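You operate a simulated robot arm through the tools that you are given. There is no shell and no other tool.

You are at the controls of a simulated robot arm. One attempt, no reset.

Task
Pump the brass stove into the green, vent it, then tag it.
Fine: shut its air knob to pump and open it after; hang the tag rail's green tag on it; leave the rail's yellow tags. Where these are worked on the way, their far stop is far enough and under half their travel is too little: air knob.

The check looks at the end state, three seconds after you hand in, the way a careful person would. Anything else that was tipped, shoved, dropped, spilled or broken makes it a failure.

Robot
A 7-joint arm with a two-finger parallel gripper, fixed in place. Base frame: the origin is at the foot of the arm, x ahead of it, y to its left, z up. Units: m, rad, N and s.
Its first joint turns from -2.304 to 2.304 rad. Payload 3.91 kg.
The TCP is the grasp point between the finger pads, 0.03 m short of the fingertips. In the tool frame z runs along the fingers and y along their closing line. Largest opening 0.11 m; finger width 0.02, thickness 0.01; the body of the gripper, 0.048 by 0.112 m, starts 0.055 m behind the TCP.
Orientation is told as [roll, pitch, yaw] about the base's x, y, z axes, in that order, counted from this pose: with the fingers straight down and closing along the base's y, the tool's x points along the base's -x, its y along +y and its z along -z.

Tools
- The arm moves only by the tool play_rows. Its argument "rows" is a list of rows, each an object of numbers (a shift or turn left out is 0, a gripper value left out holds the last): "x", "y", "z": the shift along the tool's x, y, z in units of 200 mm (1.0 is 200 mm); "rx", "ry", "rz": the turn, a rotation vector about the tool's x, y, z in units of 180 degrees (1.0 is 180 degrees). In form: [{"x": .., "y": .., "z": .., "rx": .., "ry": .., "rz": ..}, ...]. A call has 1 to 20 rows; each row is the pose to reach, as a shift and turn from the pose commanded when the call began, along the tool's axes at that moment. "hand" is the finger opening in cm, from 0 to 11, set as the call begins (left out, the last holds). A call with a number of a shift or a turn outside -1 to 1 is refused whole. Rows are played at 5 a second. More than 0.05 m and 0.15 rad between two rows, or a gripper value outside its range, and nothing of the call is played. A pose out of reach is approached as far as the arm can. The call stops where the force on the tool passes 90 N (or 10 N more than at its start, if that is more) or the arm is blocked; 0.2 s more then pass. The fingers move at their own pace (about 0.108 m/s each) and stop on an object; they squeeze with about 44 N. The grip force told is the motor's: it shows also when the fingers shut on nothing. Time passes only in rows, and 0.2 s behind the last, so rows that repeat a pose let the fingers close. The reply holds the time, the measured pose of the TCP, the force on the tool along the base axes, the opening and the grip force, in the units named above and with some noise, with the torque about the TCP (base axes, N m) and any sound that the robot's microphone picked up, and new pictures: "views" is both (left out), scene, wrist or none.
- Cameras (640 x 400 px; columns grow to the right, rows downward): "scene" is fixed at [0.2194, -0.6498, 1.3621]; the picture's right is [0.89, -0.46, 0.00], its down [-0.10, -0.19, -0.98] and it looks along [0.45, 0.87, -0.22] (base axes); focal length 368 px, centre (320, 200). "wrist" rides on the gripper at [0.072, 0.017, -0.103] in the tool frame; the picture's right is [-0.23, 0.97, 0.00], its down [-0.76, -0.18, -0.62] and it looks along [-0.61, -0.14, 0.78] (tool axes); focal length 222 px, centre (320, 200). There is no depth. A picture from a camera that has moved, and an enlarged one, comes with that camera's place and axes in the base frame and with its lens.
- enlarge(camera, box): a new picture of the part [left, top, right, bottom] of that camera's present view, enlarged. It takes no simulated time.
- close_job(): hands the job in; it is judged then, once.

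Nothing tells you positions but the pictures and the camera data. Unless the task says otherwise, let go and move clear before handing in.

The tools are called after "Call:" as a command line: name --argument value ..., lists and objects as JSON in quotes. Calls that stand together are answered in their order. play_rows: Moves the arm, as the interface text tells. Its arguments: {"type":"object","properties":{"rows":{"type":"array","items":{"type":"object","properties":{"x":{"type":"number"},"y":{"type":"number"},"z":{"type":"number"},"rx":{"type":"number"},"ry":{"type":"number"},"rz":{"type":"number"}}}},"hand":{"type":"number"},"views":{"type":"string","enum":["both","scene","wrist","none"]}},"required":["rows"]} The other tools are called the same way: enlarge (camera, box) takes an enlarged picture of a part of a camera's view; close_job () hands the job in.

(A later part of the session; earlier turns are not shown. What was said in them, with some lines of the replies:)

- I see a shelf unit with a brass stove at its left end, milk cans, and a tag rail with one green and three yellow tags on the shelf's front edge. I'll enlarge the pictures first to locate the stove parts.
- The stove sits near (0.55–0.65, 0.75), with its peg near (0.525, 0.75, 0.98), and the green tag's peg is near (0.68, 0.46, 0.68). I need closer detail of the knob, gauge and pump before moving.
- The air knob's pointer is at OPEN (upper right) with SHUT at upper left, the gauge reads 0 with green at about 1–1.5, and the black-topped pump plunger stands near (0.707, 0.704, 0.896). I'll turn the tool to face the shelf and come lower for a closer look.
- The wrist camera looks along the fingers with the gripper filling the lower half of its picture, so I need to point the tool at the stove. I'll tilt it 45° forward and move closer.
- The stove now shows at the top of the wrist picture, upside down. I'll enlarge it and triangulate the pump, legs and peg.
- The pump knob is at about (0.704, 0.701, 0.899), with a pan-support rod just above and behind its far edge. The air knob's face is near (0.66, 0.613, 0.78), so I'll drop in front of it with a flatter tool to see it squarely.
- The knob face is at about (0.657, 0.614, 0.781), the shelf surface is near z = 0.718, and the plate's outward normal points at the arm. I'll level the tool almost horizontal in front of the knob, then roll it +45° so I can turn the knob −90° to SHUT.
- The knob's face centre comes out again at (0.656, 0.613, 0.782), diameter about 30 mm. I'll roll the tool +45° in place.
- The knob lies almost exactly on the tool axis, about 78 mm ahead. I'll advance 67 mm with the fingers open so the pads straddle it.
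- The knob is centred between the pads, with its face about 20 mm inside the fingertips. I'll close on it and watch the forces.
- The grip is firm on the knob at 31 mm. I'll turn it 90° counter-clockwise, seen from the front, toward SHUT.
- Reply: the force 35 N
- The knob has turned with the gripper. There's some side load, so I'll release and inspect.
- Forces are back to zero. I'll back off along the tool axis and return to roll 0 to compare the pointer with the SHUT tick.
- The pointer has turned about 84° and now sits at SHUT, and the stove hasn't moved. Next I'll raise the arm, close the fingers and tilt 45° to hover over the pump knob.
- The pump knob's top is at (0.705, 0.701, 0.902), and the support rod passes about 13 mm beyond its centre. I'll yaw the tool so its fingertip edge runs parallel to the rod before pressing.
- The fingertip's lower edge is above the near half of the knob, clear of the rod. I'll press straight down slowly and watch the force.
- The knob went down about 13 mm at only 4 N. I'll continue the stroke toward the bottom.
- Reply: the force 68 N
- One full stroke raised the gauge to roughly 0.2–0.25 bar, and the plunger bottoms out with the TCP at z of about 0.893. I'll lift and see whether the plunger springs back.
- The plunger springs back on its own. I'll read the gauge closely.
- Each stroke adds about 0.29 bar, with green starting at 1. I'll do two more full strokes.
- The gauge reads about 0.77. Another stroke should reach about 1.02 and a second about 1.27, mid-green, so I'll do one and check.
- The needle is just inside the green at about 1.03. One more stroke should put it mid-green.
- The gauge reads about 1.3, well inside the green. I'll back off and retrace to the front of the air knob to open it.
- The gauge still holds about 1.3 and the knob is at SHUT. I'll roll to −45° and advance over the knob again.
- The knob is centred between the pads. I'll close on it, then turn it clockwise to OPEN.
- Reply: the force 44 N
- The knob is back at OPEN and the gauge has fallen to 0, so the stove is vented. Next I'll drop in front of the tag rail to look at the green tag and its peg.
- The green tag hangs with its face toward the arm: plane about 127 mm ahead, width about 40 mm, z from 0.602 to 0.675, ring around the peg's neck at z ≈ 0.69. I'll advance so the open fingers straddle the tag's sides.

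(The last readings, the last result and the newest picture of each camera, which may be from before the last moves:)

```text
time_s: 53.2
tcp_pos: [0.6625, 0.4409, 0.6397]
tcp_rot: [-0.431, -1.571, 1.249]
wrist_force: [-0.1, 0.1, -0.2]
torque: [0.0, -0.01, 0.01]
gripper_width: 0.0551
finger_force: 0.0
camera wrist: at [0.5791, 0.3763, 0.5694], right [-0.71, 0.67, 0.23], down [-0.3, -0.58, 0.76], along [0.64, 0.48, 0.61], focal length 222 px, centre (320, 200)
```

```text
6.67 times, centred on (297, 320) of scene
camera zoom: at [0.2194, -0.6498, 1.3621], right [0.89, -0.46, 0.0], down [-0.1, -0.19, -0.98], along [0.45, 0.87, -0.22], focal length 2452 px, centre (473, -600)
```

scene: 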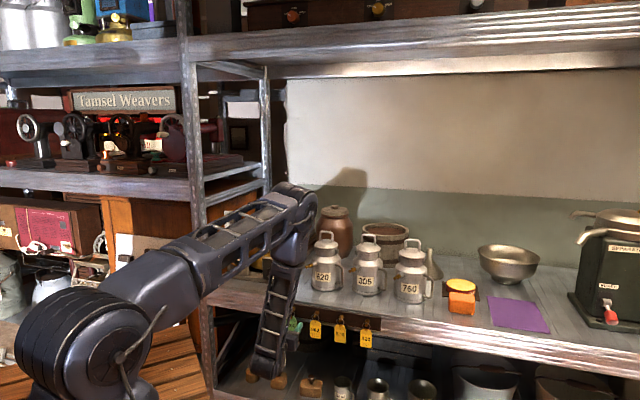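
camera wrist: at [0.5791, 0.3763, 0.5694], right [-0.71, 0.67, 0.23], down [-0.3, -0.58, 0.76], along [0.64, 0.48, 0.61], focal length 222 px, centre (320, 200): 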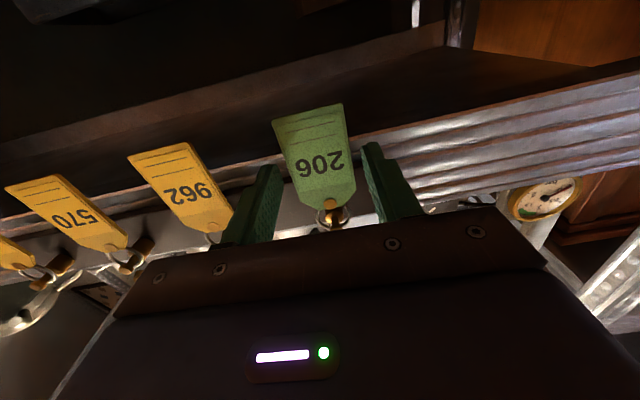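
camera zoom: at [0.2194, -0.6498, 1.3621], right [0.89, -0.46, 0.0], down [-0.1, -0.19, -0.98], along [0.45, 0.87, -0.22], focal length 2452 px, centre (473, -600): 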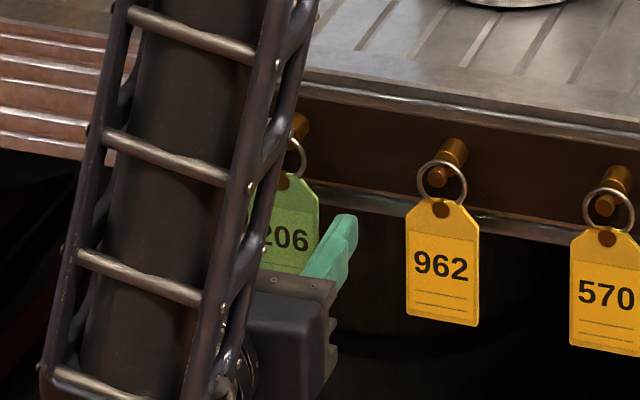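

The tag sits centred between the pads, with about 10 mm of fingertip beyond its plane. I'll close on its sides.

Call:
play_rows --rows '[{"x": 0}, {"x": 0}, {"x": 0}]' --hand 3 --views "both"

Call:
enlarge --camera "wrist" --box '[220, 80, 412, 220]'

Call:
enlarge --camera "scene" --box '[265, 290, 329, 350]'

```text
time_s: 54.0
tcp_pos: [0.6614, 0.4408, 0.6433]
tcp_rot: [-0.4, -1.569, 1.22]
wrist_force: [0.3, -0.5, 0.0]
torque: [-0.03, 0.01, 0.01]
gripper_width: 0.0379
finger_force: 44.0
camera wrist: at [0.5789, 0.3762, 0.5694], right [-0.71, 0.67, 0.23], down [-0.29, -0.58, 0.76], along [0.64, 0.48, 0.61], focal length 222 px, centre (320, 200)
```

scene: 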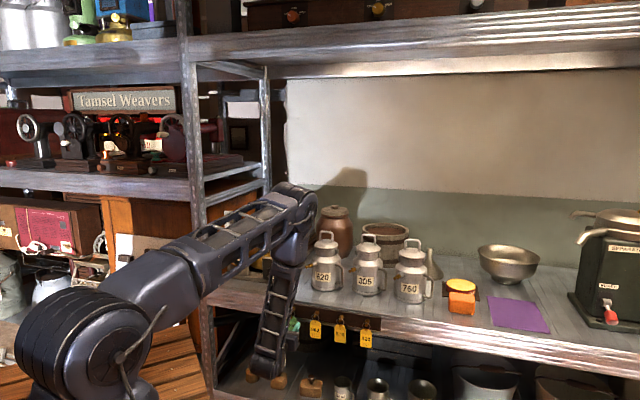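
wrist: 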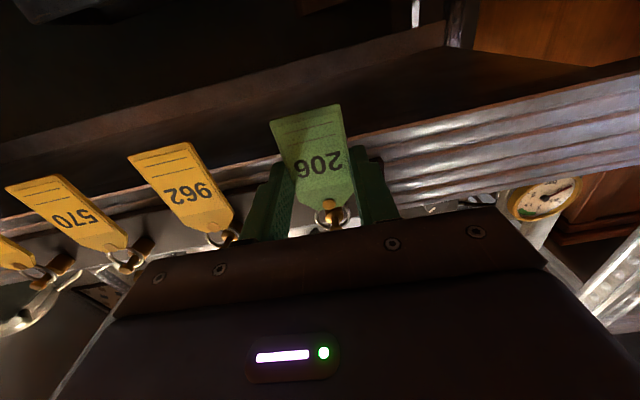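

```text
2.86 times, centred on (316, 150) of wrist
camera zoom: at [0.5789, 0.3762, 0.5694], right [-0.71, 0.67, 0.23], down [-0.29, -0.58, 0.76], along [0.64, 0.48, 0.61], focal length 635 px, centre (331, 343)
```

zoom: 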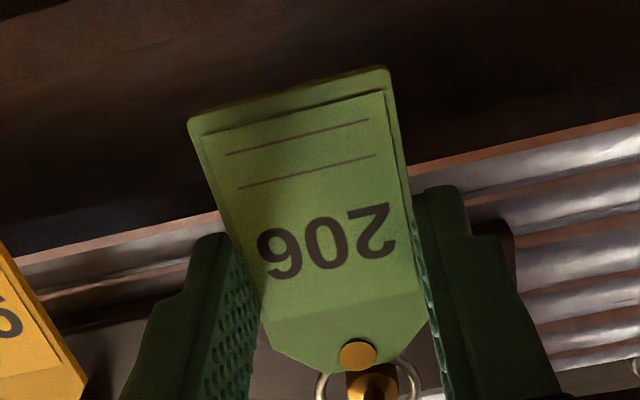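

```text
6.67 times, centred on (297, 320) of scene
camera zoom: at [0.2194, -0.6498, 1.3621], right [0.89, -0.46, 0.0], down [-0.1, -0.19, -0.98], along [0.45, 0.87, -0.22], focal length 2452 px, centre (473, -600)
```

zoom: 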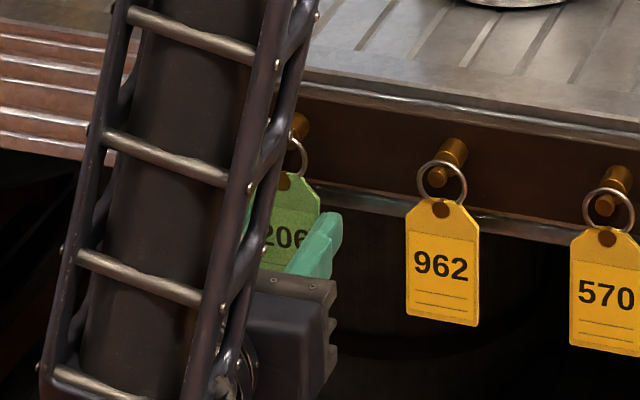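

The tag is firmly gripped by its sides at 38 mm. I'll lift about 6 mm so the ring clears the peg's head, then pull straight back.

Call:
play_rows --rows '[{"x": -0.015}, {"x": -0.03}, {"x": -0.03, "z": -0.03}, {"x": -0.03, "z": -0.06}, {"x": -0.03, "z": -0.1}, {"x": -0.03, "z": -0.15}, {"x": -0.03, "z": -0.2}, {"x": -0.03, "z": -0.25}]' --views "both"

Call:
enlarge --camera "wrist" --box '[220, 80, 412, 220]'

Call:
enlarge --camera "scene" --box '[255, 280, 351, 350]'

```text
time_s: 55.8
tcp_pos: [0.6288, 0.4036, 0.645]
tcp_rot: [-0.411, -1.569, 1.23]
wrist_force: [-0.3, -1.1, 0.2]
torque: [0.0, -0.01, -0.01]
gripper_width: 0.0377
finger_force: 43.9
camera wrist: at [0.5453, 0.3381, 0.5732], right [-0.71, 0.67, 0.23], down [-0.3, -0.58, 0.76], along [0.64, 0.48, 0.61], focal length 222 px, centre (320, 200)
```

scene: 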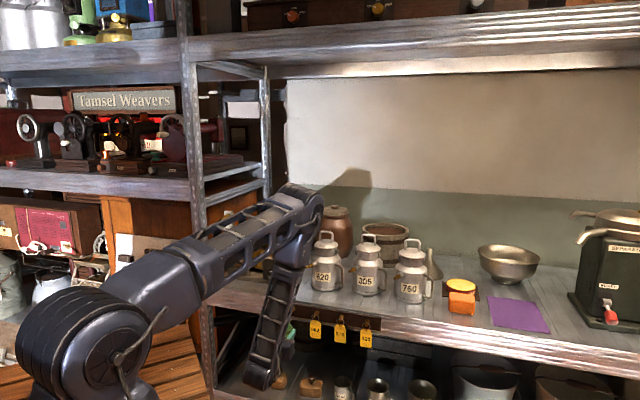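
wrist: 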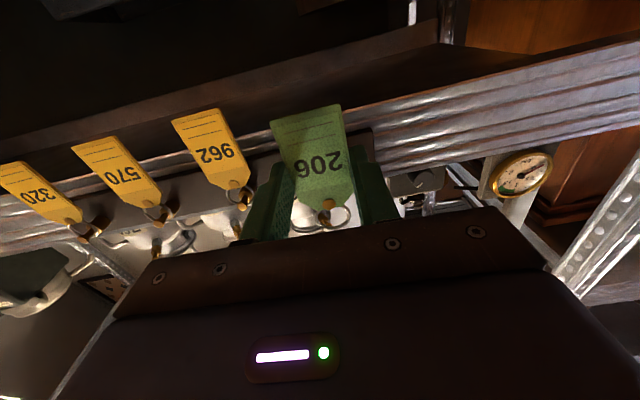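

```text
2.86 times, centred on (316, 150) of wrist
camera zoom: at [0.5453, 0.3381, 0.5732], right [-0.71, 0.67, 0.23], down [-0.3, -0.58, 0.76], along [0.64, 0.48, 0.61], focal length 635 px, centre (331, 343)
```

zoom: 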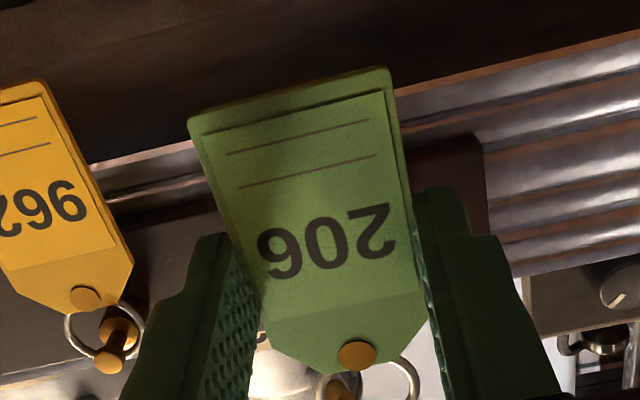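

```text
5.71 times, centred on (303, 315) of scene
camera zoom: at [0.2194, -0.6498, 1.3621], right [0.89, -0.46, 0.0], down [-0.1, -0.19, -0.98], along [0.45, 0.87, -0.22], focal length 2102 px, centre (417, -457)
```

zoom: 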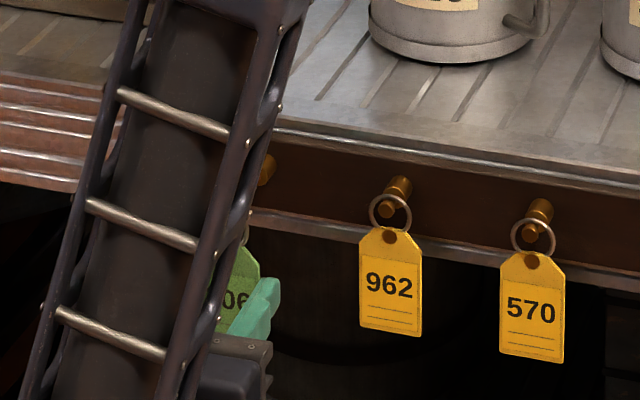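

The tag came off cleanly with its ring upright. Now I'll look closely at the stove's peg to plan the hanging.

Call:
enlarge --camera "scene" --box '[215, 195, 263, 225]'

Call:
enlarge --camera "scene" --box '[190, 180, 318, 260]'

```text
13.33 times, centred on (239, 210) of scene
camera zoom: at [0.2194, -0.6498, 1.3621], right [0.89, -0.46, 0.0], down [-0.1, -0.19, -0.98], along [0.45, 0.87, -0.22], focal length 4904 px, centre (1400, 67)
```

zoom: 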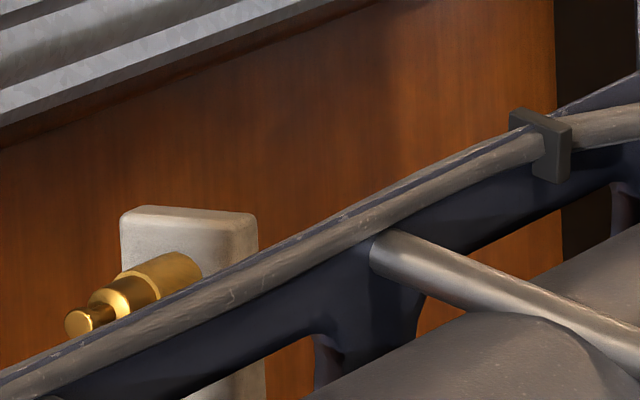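

```text
5.00 times, centred on (254, 220) of scene
camera zoom: at [0.2194, -0.6498, 1.3621], right [0.89, -0.46, 0.0], down [-0.1, -0.19, -0.98], along [0.45, 0.87, -0.22], focal length 1839 px, centre (650, 100)
```

zoom: 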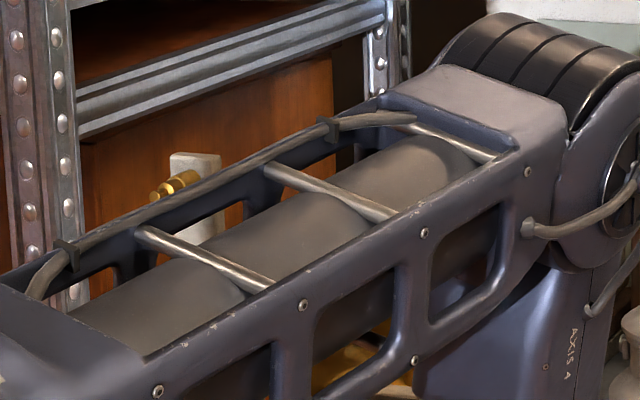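

Call:
enlarge --camera "wrist" --box '[280, 150, 376, 240]'

```text
4.44 times, centred on (328, 195) of wrist
camera zoom: at [0.5453, 0.3381, 0.5732], right [-0.71, 0.67, 0.23], down [-0.3, -0.58, 0.76], along [0.64, 0.48, 0.61], focal length 987 px, centre (284, 222)
```

zoom: 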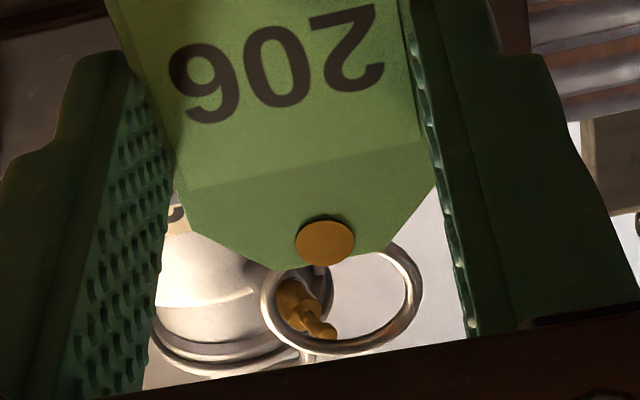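

The stove's peg is horizontal, with its head at about (0.505, 0.726, 0.985). The tag's ring opening sits about 43.5 mm above the TCP and 20 mm ahead of it. I'll back away, then rise and swing left toward the peg.

Call:
play_rows --rows '[{"z": -0.08}, {"z": -0.16, "x": -0.08}, {"z": -0.25, "x": -0.18, "y": 0.05}, {"z": -0.25, "x": -0.28, "y": 0.15}, {"z": -0.25, "x": -0.38, "y": 0.25}, {"z": -0.25, "x": -0.48, "y": 0.35}, {"z": -0.25, "x": -0.58, "y": 0.45}, {"z": -0.25, "x": -0.68, "y": 0.55}, {"z": -0.25, "x": -0.79, "y": 0.65}, {"z": -0.25, "x": -0.9, "y": 0.75}, {"z": -0.25, "x": -0.9, "y": 0.75}]' --views "both"

```text
time_s: 58.2
tcp_pos: [0.4865, 0.4674, 0.8277]
tcp_rot: [-0.372, -1.57, 1.191]
wrist_force: [-0.4, 0.2, 0.1]
torque: [0.02, -0.01, 0.01]
gripper_width: 0.0377
finger_force: 43.9
camera wrist: at [0.4022, 0.4022, 0.7567], right [-0.71, 0.67, 0.23], down [-0.29, -0.57, 0.76], along [0.64, 0.48, 0.61], focal length 222 px, centre (320, 200)
```

scene: 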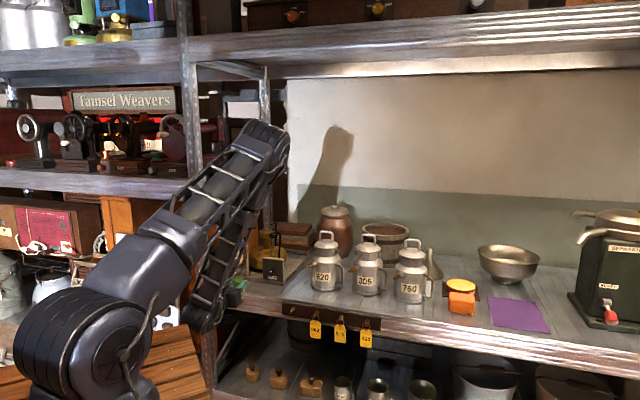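
wrist: 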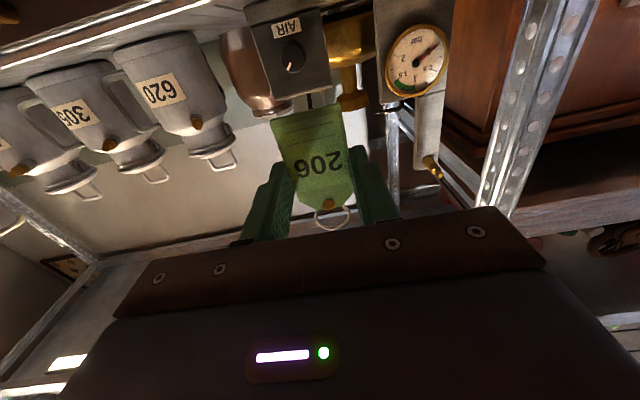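

Call:
enlarge --camera "wrist" --box '[376, 90, 536, 220]'

Call:
enlarge --camera "wrist" --box '[280, 150, 376, 240]'

```text
3.08 times, centred on (456, 155) of wrist
camera zoom: at [0.4022, 0.4022, 0.7567], right [-0.71, 0.67, 0.23], down [-0.29, -0.57, 0.76], along [0.64, 0.48, 0.61], focal length 684 px, centre (-98, 338)
```

zoom: 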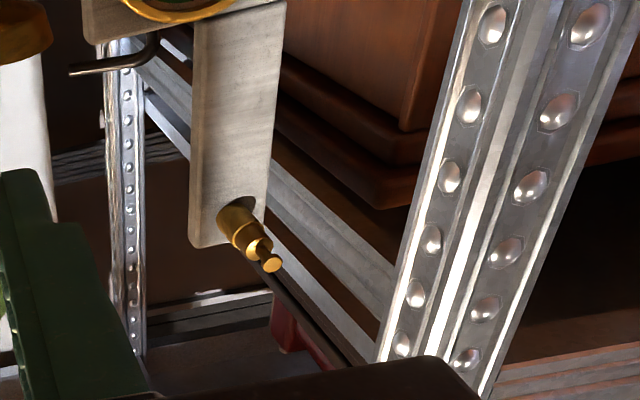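

```text
4.44 times, centred on (328, 195) of wrist
camera zoom: at [0.4022, 0.4022, 0.7567], right [-0.71, 0.67, 0.23], down [-0.29, -0.57, 0.76], along [0.64, 0.48, 0.61], focal length 987 px, centre (284, 222)
```

zoom: 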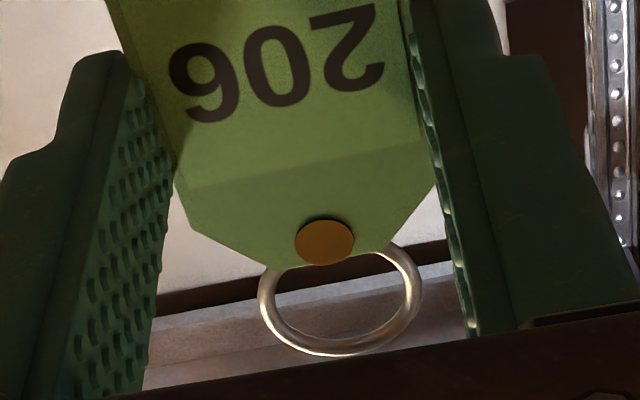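

I can see the peg, its post and the shelf upright to its left; the head triangulates to (0.503, 0.718–0.725, 0.986). I'll move to a pre-insert pose with the ring about 45 mm in front of the peg head, yawed slightly away from the upright.

Call:
play_rows --rows '[{"x": -0.08, "y": 0.088, "z": 0.03, "rx": -0.0035}, {"x": -0.16, "y": 0.176, "z": 0.08, "rx": -0.007}, {"x": -0.24, "y": 0.264, "z": 0.15, "rx": -0.0106}, {"x": -0.32, "y": 0.353, "z": 0.22, "rx": -0.0141}, {"x": -0.4, "y": 0.441, "z": 0.3, "rx": -0.0177}, {"x": -0.48, "y": 0.53, "z": 0.38, "rx": -0.0212}, {"x": -0.54, "y": 0.618, "z": 0.47, "rx": -0.0247}, {"x": -0.574, "y": 0.706, "z": 0.56, "rx": -0.0283}, {"x": -0.574, "y": 0.794, "z": 0.666, "rx": -0.0318}, {"x": -0.574, "y": 0.794, "z": 0.666, "rx": -0.0318}]' --views "both"

Call:
enlarge --camera "wrist" --box '[256, 130, 416, 230]'

Call:
enlarge --camera "scene" --box '[190, 180, 286, 240]'

```text
time_s: 60.4
tcp_pos: [0.4607, 0.6761, 0.9418]
tcp_rot: [-0.391, -1.566, 1.308]
wrist_force: [0.5, 0.1, -0.4]
torque: [0.0, 0.01, -0.03]
gripper_width: 0.0376
finger_force: 43.9
camera wrist: at [0.3837, 0.6031, 0.8701], right [-0.77, 0.59, 0.23], down [-0.24, -0.6, 0.76], along [0.59, 0.54, 0.61], focal length 222 px, centre (320, 200)
```

scene: 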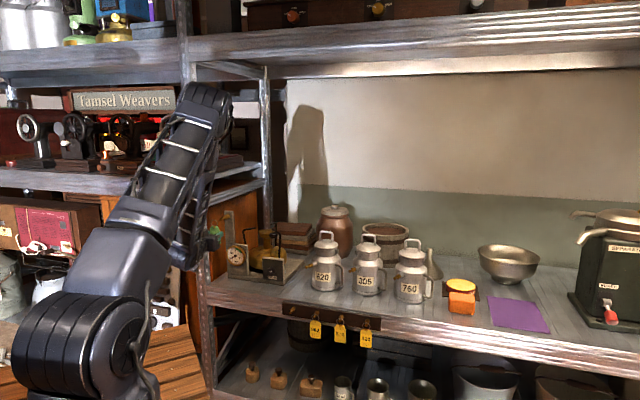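
wrist: 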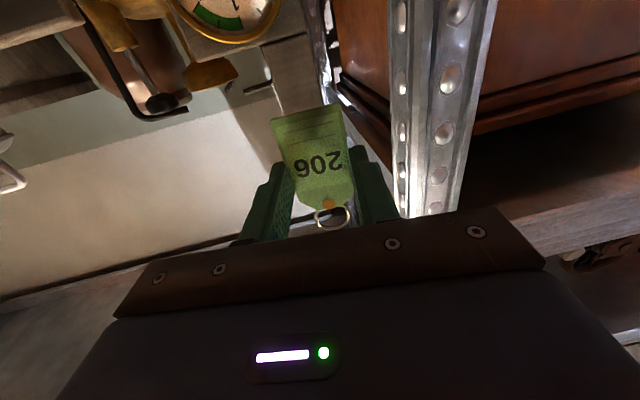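

```text
4.00 times, centred on (336, 180) of wrist
camera zoom: at [0.3837, 0.6031, 0.8701], right [-0.77, 0.59, 0.23], down [-0.24, -0.6, 0.76], along [0.59, 0.54, 0.61], focal length 888 px, centre (256, 280)
```

zoom: 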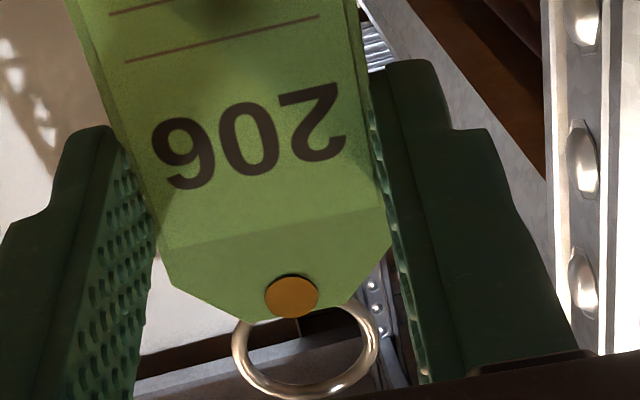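

```text
6.67 times, centred on (238, 210) of scene
camera zoom: at [0.2194, -0.6498, 1.3621], right [0.89, -0.46, 0.0], down [-0.1, -0.19, -0.98], along [0.45, 0.87, -0.22], focal length 2452 px, centre (867, 133)
```

zoom: 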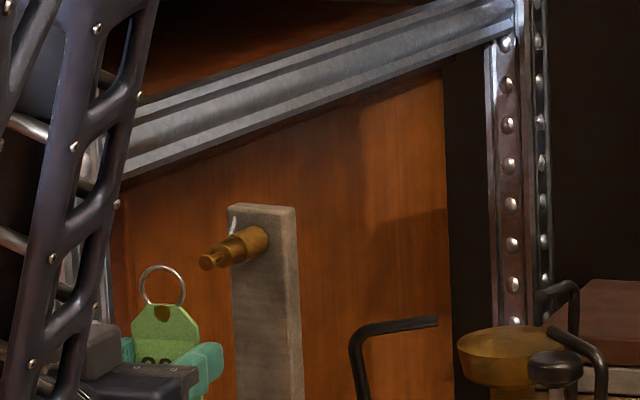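

Projecting the ring gives exactly what the scene camera shows (162, 286), so my ring model is right. The head is about 43 mm ahead and 6 mm to the right of the ring, so I'll advance 33 mm, shift right and re-check.

Call:
play_rows --rows '[{"y": -0.031}, {"y": -0.031, "z": 0.05}, {"y": -0.031, "z": 0.1}, {"y": -0.031, "z": 0.14}, {"y": -0.031, "z": 0.165}, {"y": -0.031, "z": 0.165}]' --views "both"

Call:
enlarge --camera "wrist" --box '[280, 160, 376, 230]'

Call:
enlarge --camera "scene" --box '[205, 195, 253, 235]'

```text
time_s: 61.8
tcp_pos: [0.4846, 0.6982, 0.9414]
tcp_rot: [-0.257, -1.569, 1.176]
wrist_force: [-0.1, 0.6, 0.2]
torque: [0.01, 0.02, 0.03]
gripper_width: 0.0375
finger_force: 43.8
camera wrist: at [0.4073, 0.6254, 0.8688], right [-0.77, 0.59, 0.23], down [-0.24, -0.6, 0.76], along [0.59, 0.54, 0.61], focal length 222 px, centre (320, 200)
```

scene: 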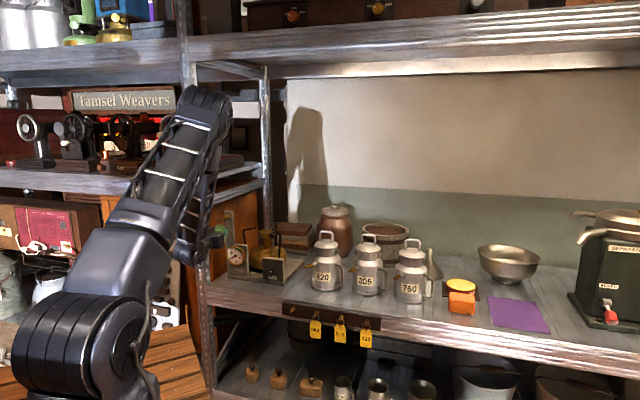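
wrist: 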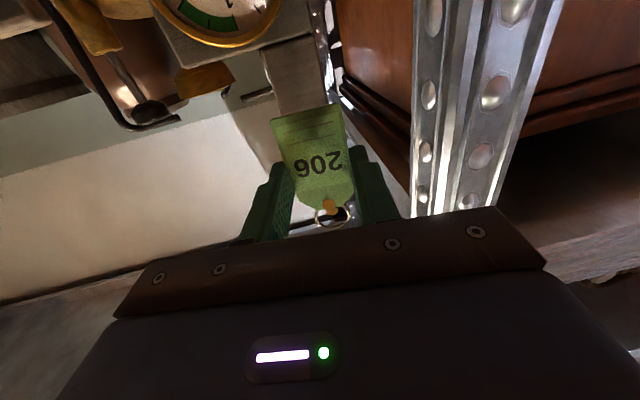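

```text
5.71 times, centred on (328, 195) of wrist
camera zoom: at [0.4073, 0.6254, 0.8688], right [-0.77, 0.59, 0.23], down [-0.24, -0.6, 0.76], along [0.59, 0.54, 0.61], focal length 1269 px, centre (274, 229)
```

zoom: 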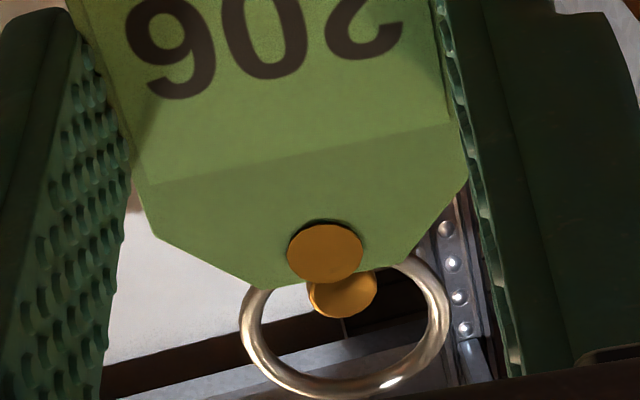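

```text
10.00 times, centred on (229, 215) of scene
camera zoom: at [0.2194, -0.6498, 1.3621], right [0.89, -0.46, 0.0], down [-0.1, -0.19, -0.98], along [0.45, 0.87, -0.22], focal length 3678 px, centre (1230, 50)
```

zoom: 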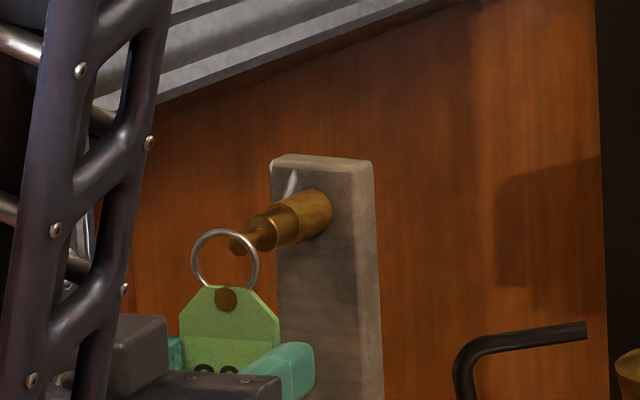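

Through the ring I can see the peg's head centred laterally, and about 2 mm above the opening's middle. I'll raise 2 mm and push forward 17 mm so the ring passes over the head onto the neck.

Call:
play_rows --rows '[{"x": -0.01}, {"x": -0.01, "z": 0.02}, {"x": -0.01, "z": 0.04}, {"x": -0.01, "z": 0.06}, {"x": -0.01, "z": 0.075}, {"x": -0.01, "z": 0.085}, {"x": -0.01, "z": 0.085}]' --views "both"

Call:
enlarge --camera "wrist" --box '[280, 160, 376, 230]'

Call:
enlarge --camera "scene" --box '[210, 200, 250, 230]'

```text
time_s: 63.4
tcp_pos: [0.495, 0.7118, 0.9432]
tcp_rot: [-0.339, -1.569, 1.257]
wrist_force: [-0.5, -0.4, -0.1]
torque: [0.0, 0.0, -0.01]
gripper_width: 0.0376
finger_force: 43.6
camera wrist: at [0.4182, 0.6386, 0.871], right [-0.77, 0.59, 0.23], down [-0.24, -0.6, 0.76], along [0.59, 0.54, 0.61], focal length 222 px, centre (320, 200)
```

scene: 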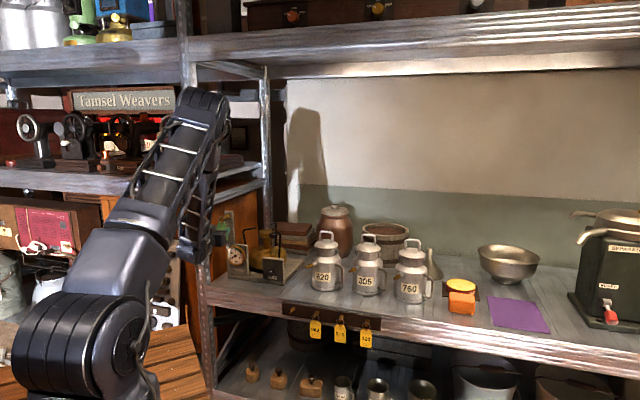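
wrist: 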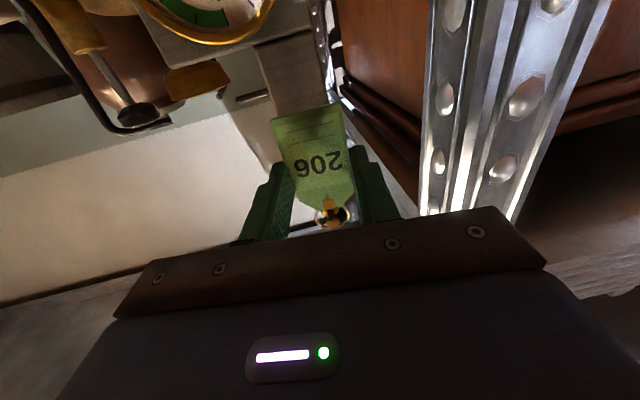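

```text
5.71 times, centred on (328, 195) of wrist
camera zoom: at [0.4182, 0.6386, 0.871], right [-0.77, 0.59, 0.23], down [-0.24, -0.6, 0.76], along [0.59, 0.54, 0.61], focal length 1269 px, centre (274, 229)
```

zoom: 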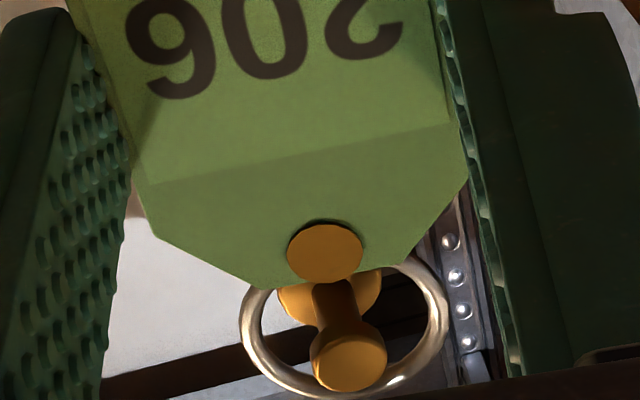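

```text
13.33 times, centred on (230, 215) of scene
camera zoom: at [0.2194, -0.6498, 1.3621], right [0.89, -0.46, 0.0], down [-0.1, -0.19, -0.98], along [0.45, 0.87, -0.22], focal length 4904 px, centre (1520, 0)
```

zoom: 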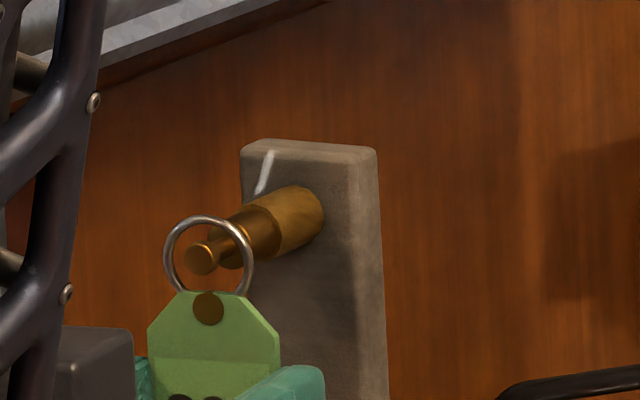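

The head is now inside the ring, with the ring plane about 5 mm past the head's face. I'll go 4 mm further to sit over the neck, then lower gently.

Call:
play_rows --rows '[{"z": 0.01}, {"z": 0.02}, {"z": 0.02}, {"x": 0.01, "z": 0.02}, {"x": 0.02, "z": 0.02}, {"x": 0.028, "z": 0.02}, {"x": 0.028, "z": 0.02}]' --views "none"

Call:
enlarge --camera "wrist" --box '[280, 160, 376, 230]'

Call:
enlarge --camera "scene" --box '[210, 200, 250, 230]'

```text
time_s: 65.0
tcp_pos: [0.4982, 0.7147, 0.9377]
tcp_rot: [-0.328, -1.569, 1.248]
wrist_force: [0.0, 0.9, 1.5]
torque: [0.0, -0.02, -0.02]
gripper_width: 0.0377
finger_force: 44.4
```

```text
5.71 times, centred on (328, 195) of wrist
camera zoom: at [0.4215, 0.642, 0.8653], right [-0.77, 0.59, 0.23], down [-0.24, -0.6, 0.76], along [0.59, 0.54, 0.61], focal length 1269 px, centre (274, 229)
```

zoom: 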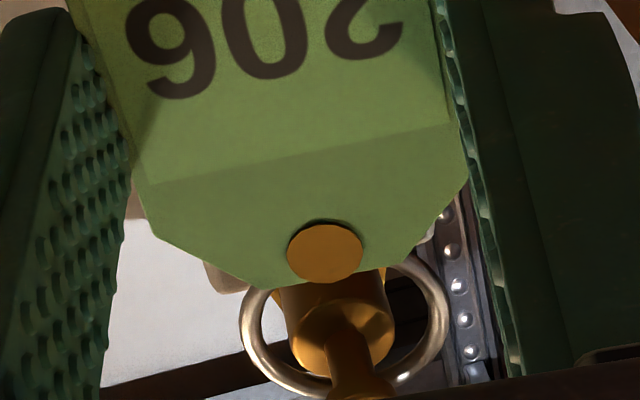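

```text
13.33 times, centred on (230, 215) of scene
camera zoom: at [0.2194, -0.6498, 1.3621], right [0.89, -0.46, 0.0], down [-0.1, -0.19, -0.98], along [0.45, 0.87, -0.22], focal length 4904 px, centre (1520, 0)
```

zoom: 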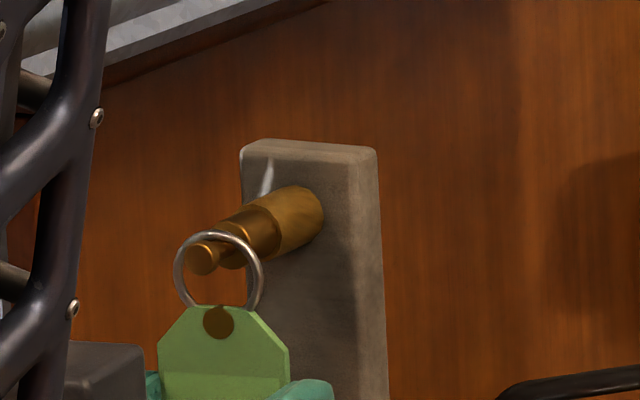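

The ring now rests on the neck behind the head, with a light upward contact force. I'll open the fingers to release the tag and check before withdrawing.

Call:
play_rows --rows '[{"x": 0.002}, {"x": 0.002}, {"x": 0.002}]' --hand 5.5 --views "none"

Call:
enlarge --camera "wrist" --box '[240, 100, 400, 230]'

Call:
enlarge --camera "scene" --box '[210, 200, 250, 230]'

```text
time_s: 65.8
tcp_pos: [0.4986, 0.715, 0.937]
tcp_rot: [-0.299, -1.569, 1.218]
wrist_force: [0.5, 0.2, -0.6]
torque: [0.0, -0.01, -0.03]
gripper_width: 0.055
finger_force: 0.1
```

```text
3.08 times, centred on (320, 165) of wrist
camera zoom: at [0.4211, 0.6414, 0.8647], right [-0.77, 0.59, 0.23], down [-0.24, -0.6, 0.76], along [0.59, 0.54, 0.61], focal length 684 px, centre (320, 308)
```

zoom: 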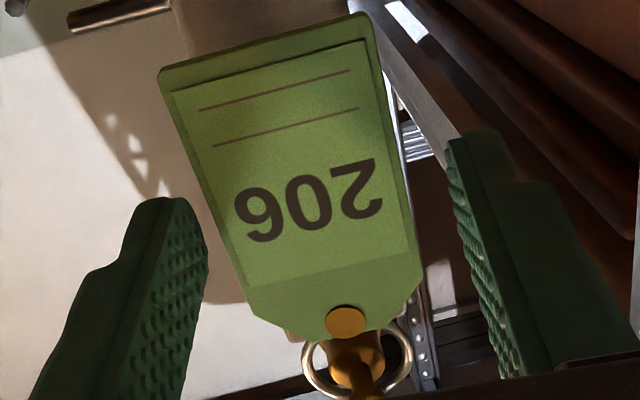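

```text
13.33 times, centred on (230, 215) of scene
camera zoom: at [0.2194, -0.6498, 1.3621], right [0.89, -0.46, 0.0], down [-0.1, -0.19, -0.98], along [0.45, 0.87, -0.22], focal length 4904 px, centre (1520, 0)
```

zoom: 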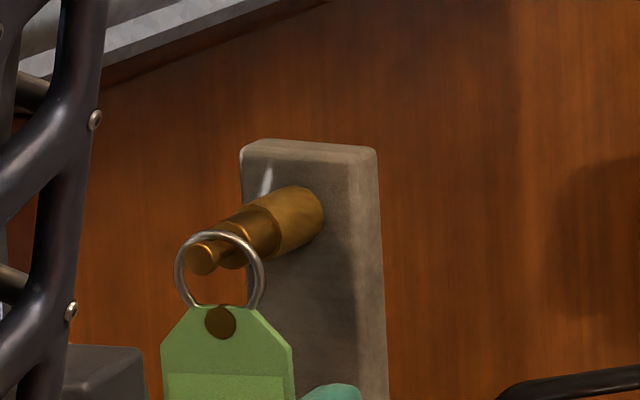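

The tag hangs freely from the stove's peg, clear of both fingers. I'll withdraw straight back.

Call:
play_rows --rows '[{"z": -0.04}, {"z": -0.09}, {"z": -0.15}, {"z": -0.23}, {"z": -0.33}, {"z": -0.44}, {"z": -0.56}, {"z": -0.7}, {"z": -0.7}]' --views "both"

Call:
enlarge --camera "scene" --box '[205, 195, 301, 285]'

Call:
enlarge --camera "wrist" --box '[160, 0, 480, 210]'

```text
time_s: 67.8
tcp_pos: [0.4136, 0.6028, 0.9384]
tcp_rot: [-0.218, -1.569, 1.137]
wrist_force: [0.7, -0.4, 0.0]
torque: [-0.01, 0.01, 0.01]
gripper_width: 0.055
finger_force: 0.1
camera wrist: at [0.3362, 0.5305, 0.8656], right [-0.77, 0.59, 0.23], down [-0.24, -0.6, 0.76], along [0.59, 0.54, 0.61], focal length 222 px, centre (320, 200)
```

scene: 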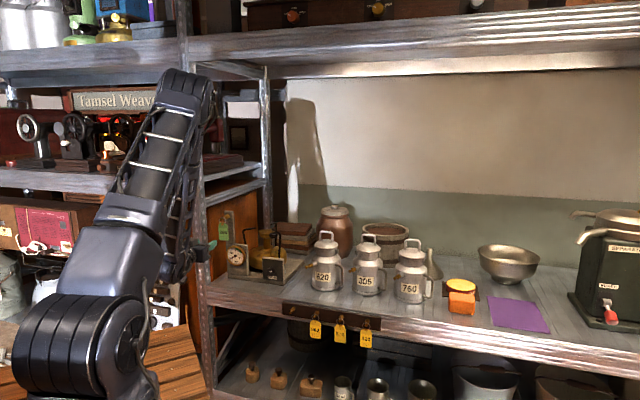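
wrist: 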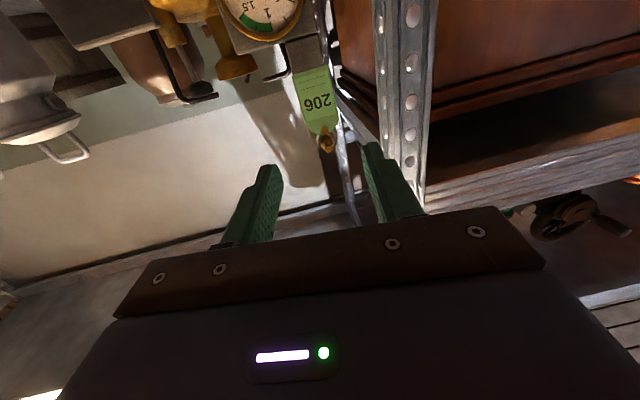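

```text
4.44 times, centred on (253, 240) of scene
camera zoom: at [0.2194, -0.6498, 1.3621], right [0.89, -0.46, 0.0], down [-0.1, -0.19, -0.98], along [0.45, 0.87, -0.22], focal length 1635 px, centre (618, 22)
```

zoom: 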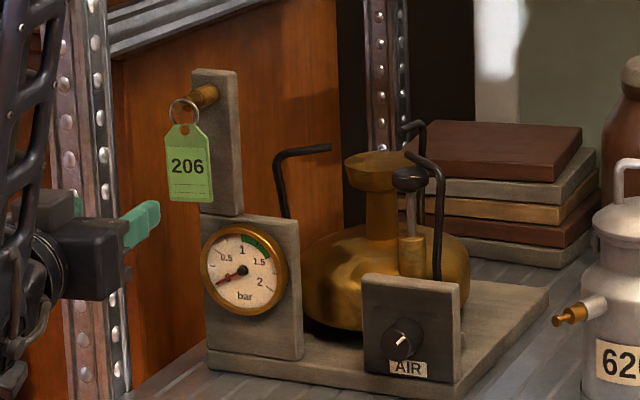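

```text
1.90 times, centred on (320, 105) of wrist
camera zoom: at [0.3362, 0.5305, 0.8656], right [-0.77, 0.59, 0.23], down [-0.24, -0.6, 0.76], along [0.59, 0.54, 0.61], focal length 423 px, centre (320, 381)
```

zoom: 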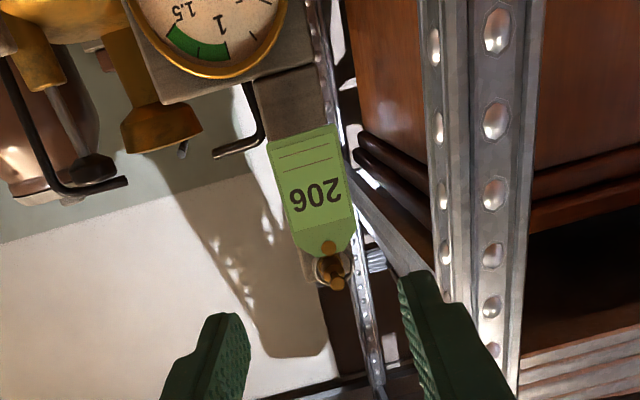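

The tag hangs well on the stove. I'll check the knob position, the gauge and the yellow tags, and move the arm further clear.

Call:
play_rows --rows '[{"z": -0.1}, {"z": -0.2}, {"z": -0.3}, {"z": -0.4}, {"z": -0.5}, {"z": -0.5}]' --views "scene"

Call:
enlarge --camera "scene" --box '[260, 250, 292, 270]'

Call:
enlarge --camera "scene" --box '[225, 235, 289, 285]'

Call:
enlarge --camera "scene" --box '[260, 280, 400, 370]'

Call:
enlarge --camera "scene" --box '[210, 195, 258, 235]'

```text
time_s: 69.2
tcp_pos: [0.3533, 0.5234, 0.9362]
tcp_rot: [-0.406, -1.569, 1.324]
wrist_force: [0.0, -0.2, 0.2]
torque: [0.02, -0.01, 0.01]
gripper_width: 0.0551
finger_force: 0.1
```

scene: 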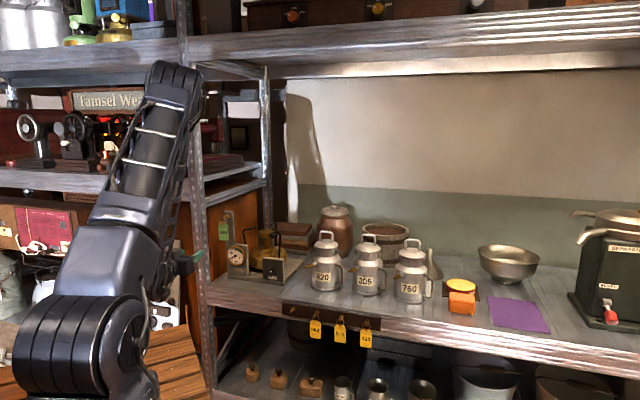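

```text
16.00 times, centred on (276, 260) of scene
camera zoom: at [0.2194, -0.6498, 1.3621], right [0.89, -0.46, 0.0], down [-0.1, -0.19, -0.98], along [0.45, 0.87, -0.22], focal length 5885 px, centre (1024, -760)
```

zoom: 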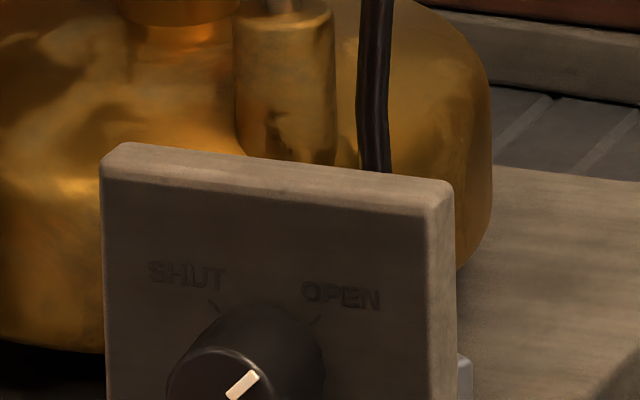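

```text
8.00 times, centred on (257, 260) of scene
camera zoom: at [0.2194, -0.6498, 1.3621], right [0.89, -0.46, 0.0], down [-0.1, -0.19, -0.98], along [0.45, 0.87, -0.22], focal length 2942 px, centre (824, -280)
```

zoom: 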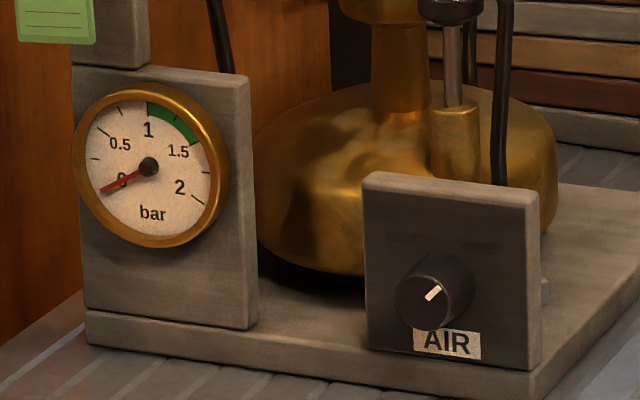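

```text
4.44 times, centred on (330, 325) of scene
camera zoom: at [0.2194, -0.6498, 1.3621], right [0.89, -0.46, 0.0], down [-0.1, -0.19, -0.98], along [0.45, 0.87, -0.22], focal length 1635 px, centre (276, -356)
```

zoom: 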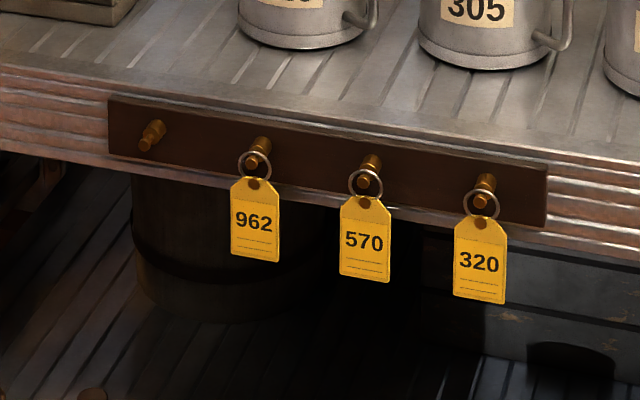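

```text
10.00 times, centred on (234, 215) of scene
camera zoom: at [0.2194, -0.6498, 1.3621], right [0.89, -0.46, 0.0], down [-0.1, -0.19, -0.98], along [0.45, 0.87, -0.22], focal length 3678 px, centre (1180, 50)
```

zoom: 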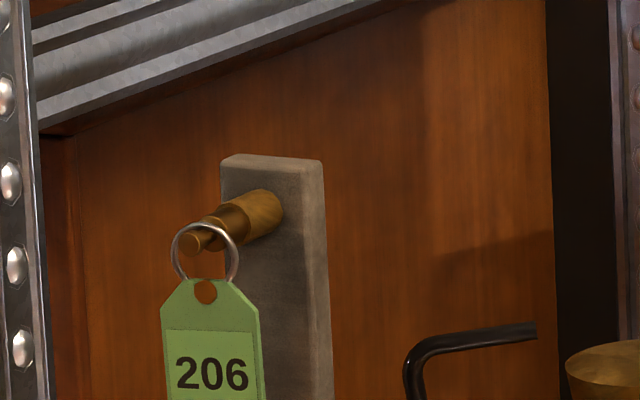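

The end state matches the task:
- **Knob:** back at OPEN, pixel for pixel as at the start.
- **Gauge:** reads 0 after reaching about 1.3 bar in the green.
- **Tags:** green tag 206 hangs from the stove's peg, and the three yellow tags are still on the rail.
- **Surroundings:** nothing else has moved, and the arm is clear.

I'm handing in.

Call:
close_job

```text
The job is handed in.
```

The stove was pumped into the green, vented and tagged, and I've handed the job in. I haven't seen the result of the check.

- **Pump:** I shut the air knob and gave five full strokes, which took the gauge to about 1.3 bar. The green band runs from 1 to 1.5.
- **Vent:** I turned the knob back to OPEN, and the gauge fell to 0.
- **Tag:** Green tag 206 hangs by its ring from the stove's peg. The three yellow tags are still on the rail.
- **Surroundings:** The last pictures show the stove where it started and nothing tipped or dropped. The gripper is open and the arm is well clear.

Turning the knob put a side load of up to about 45 N on the stove, but it did not shift.
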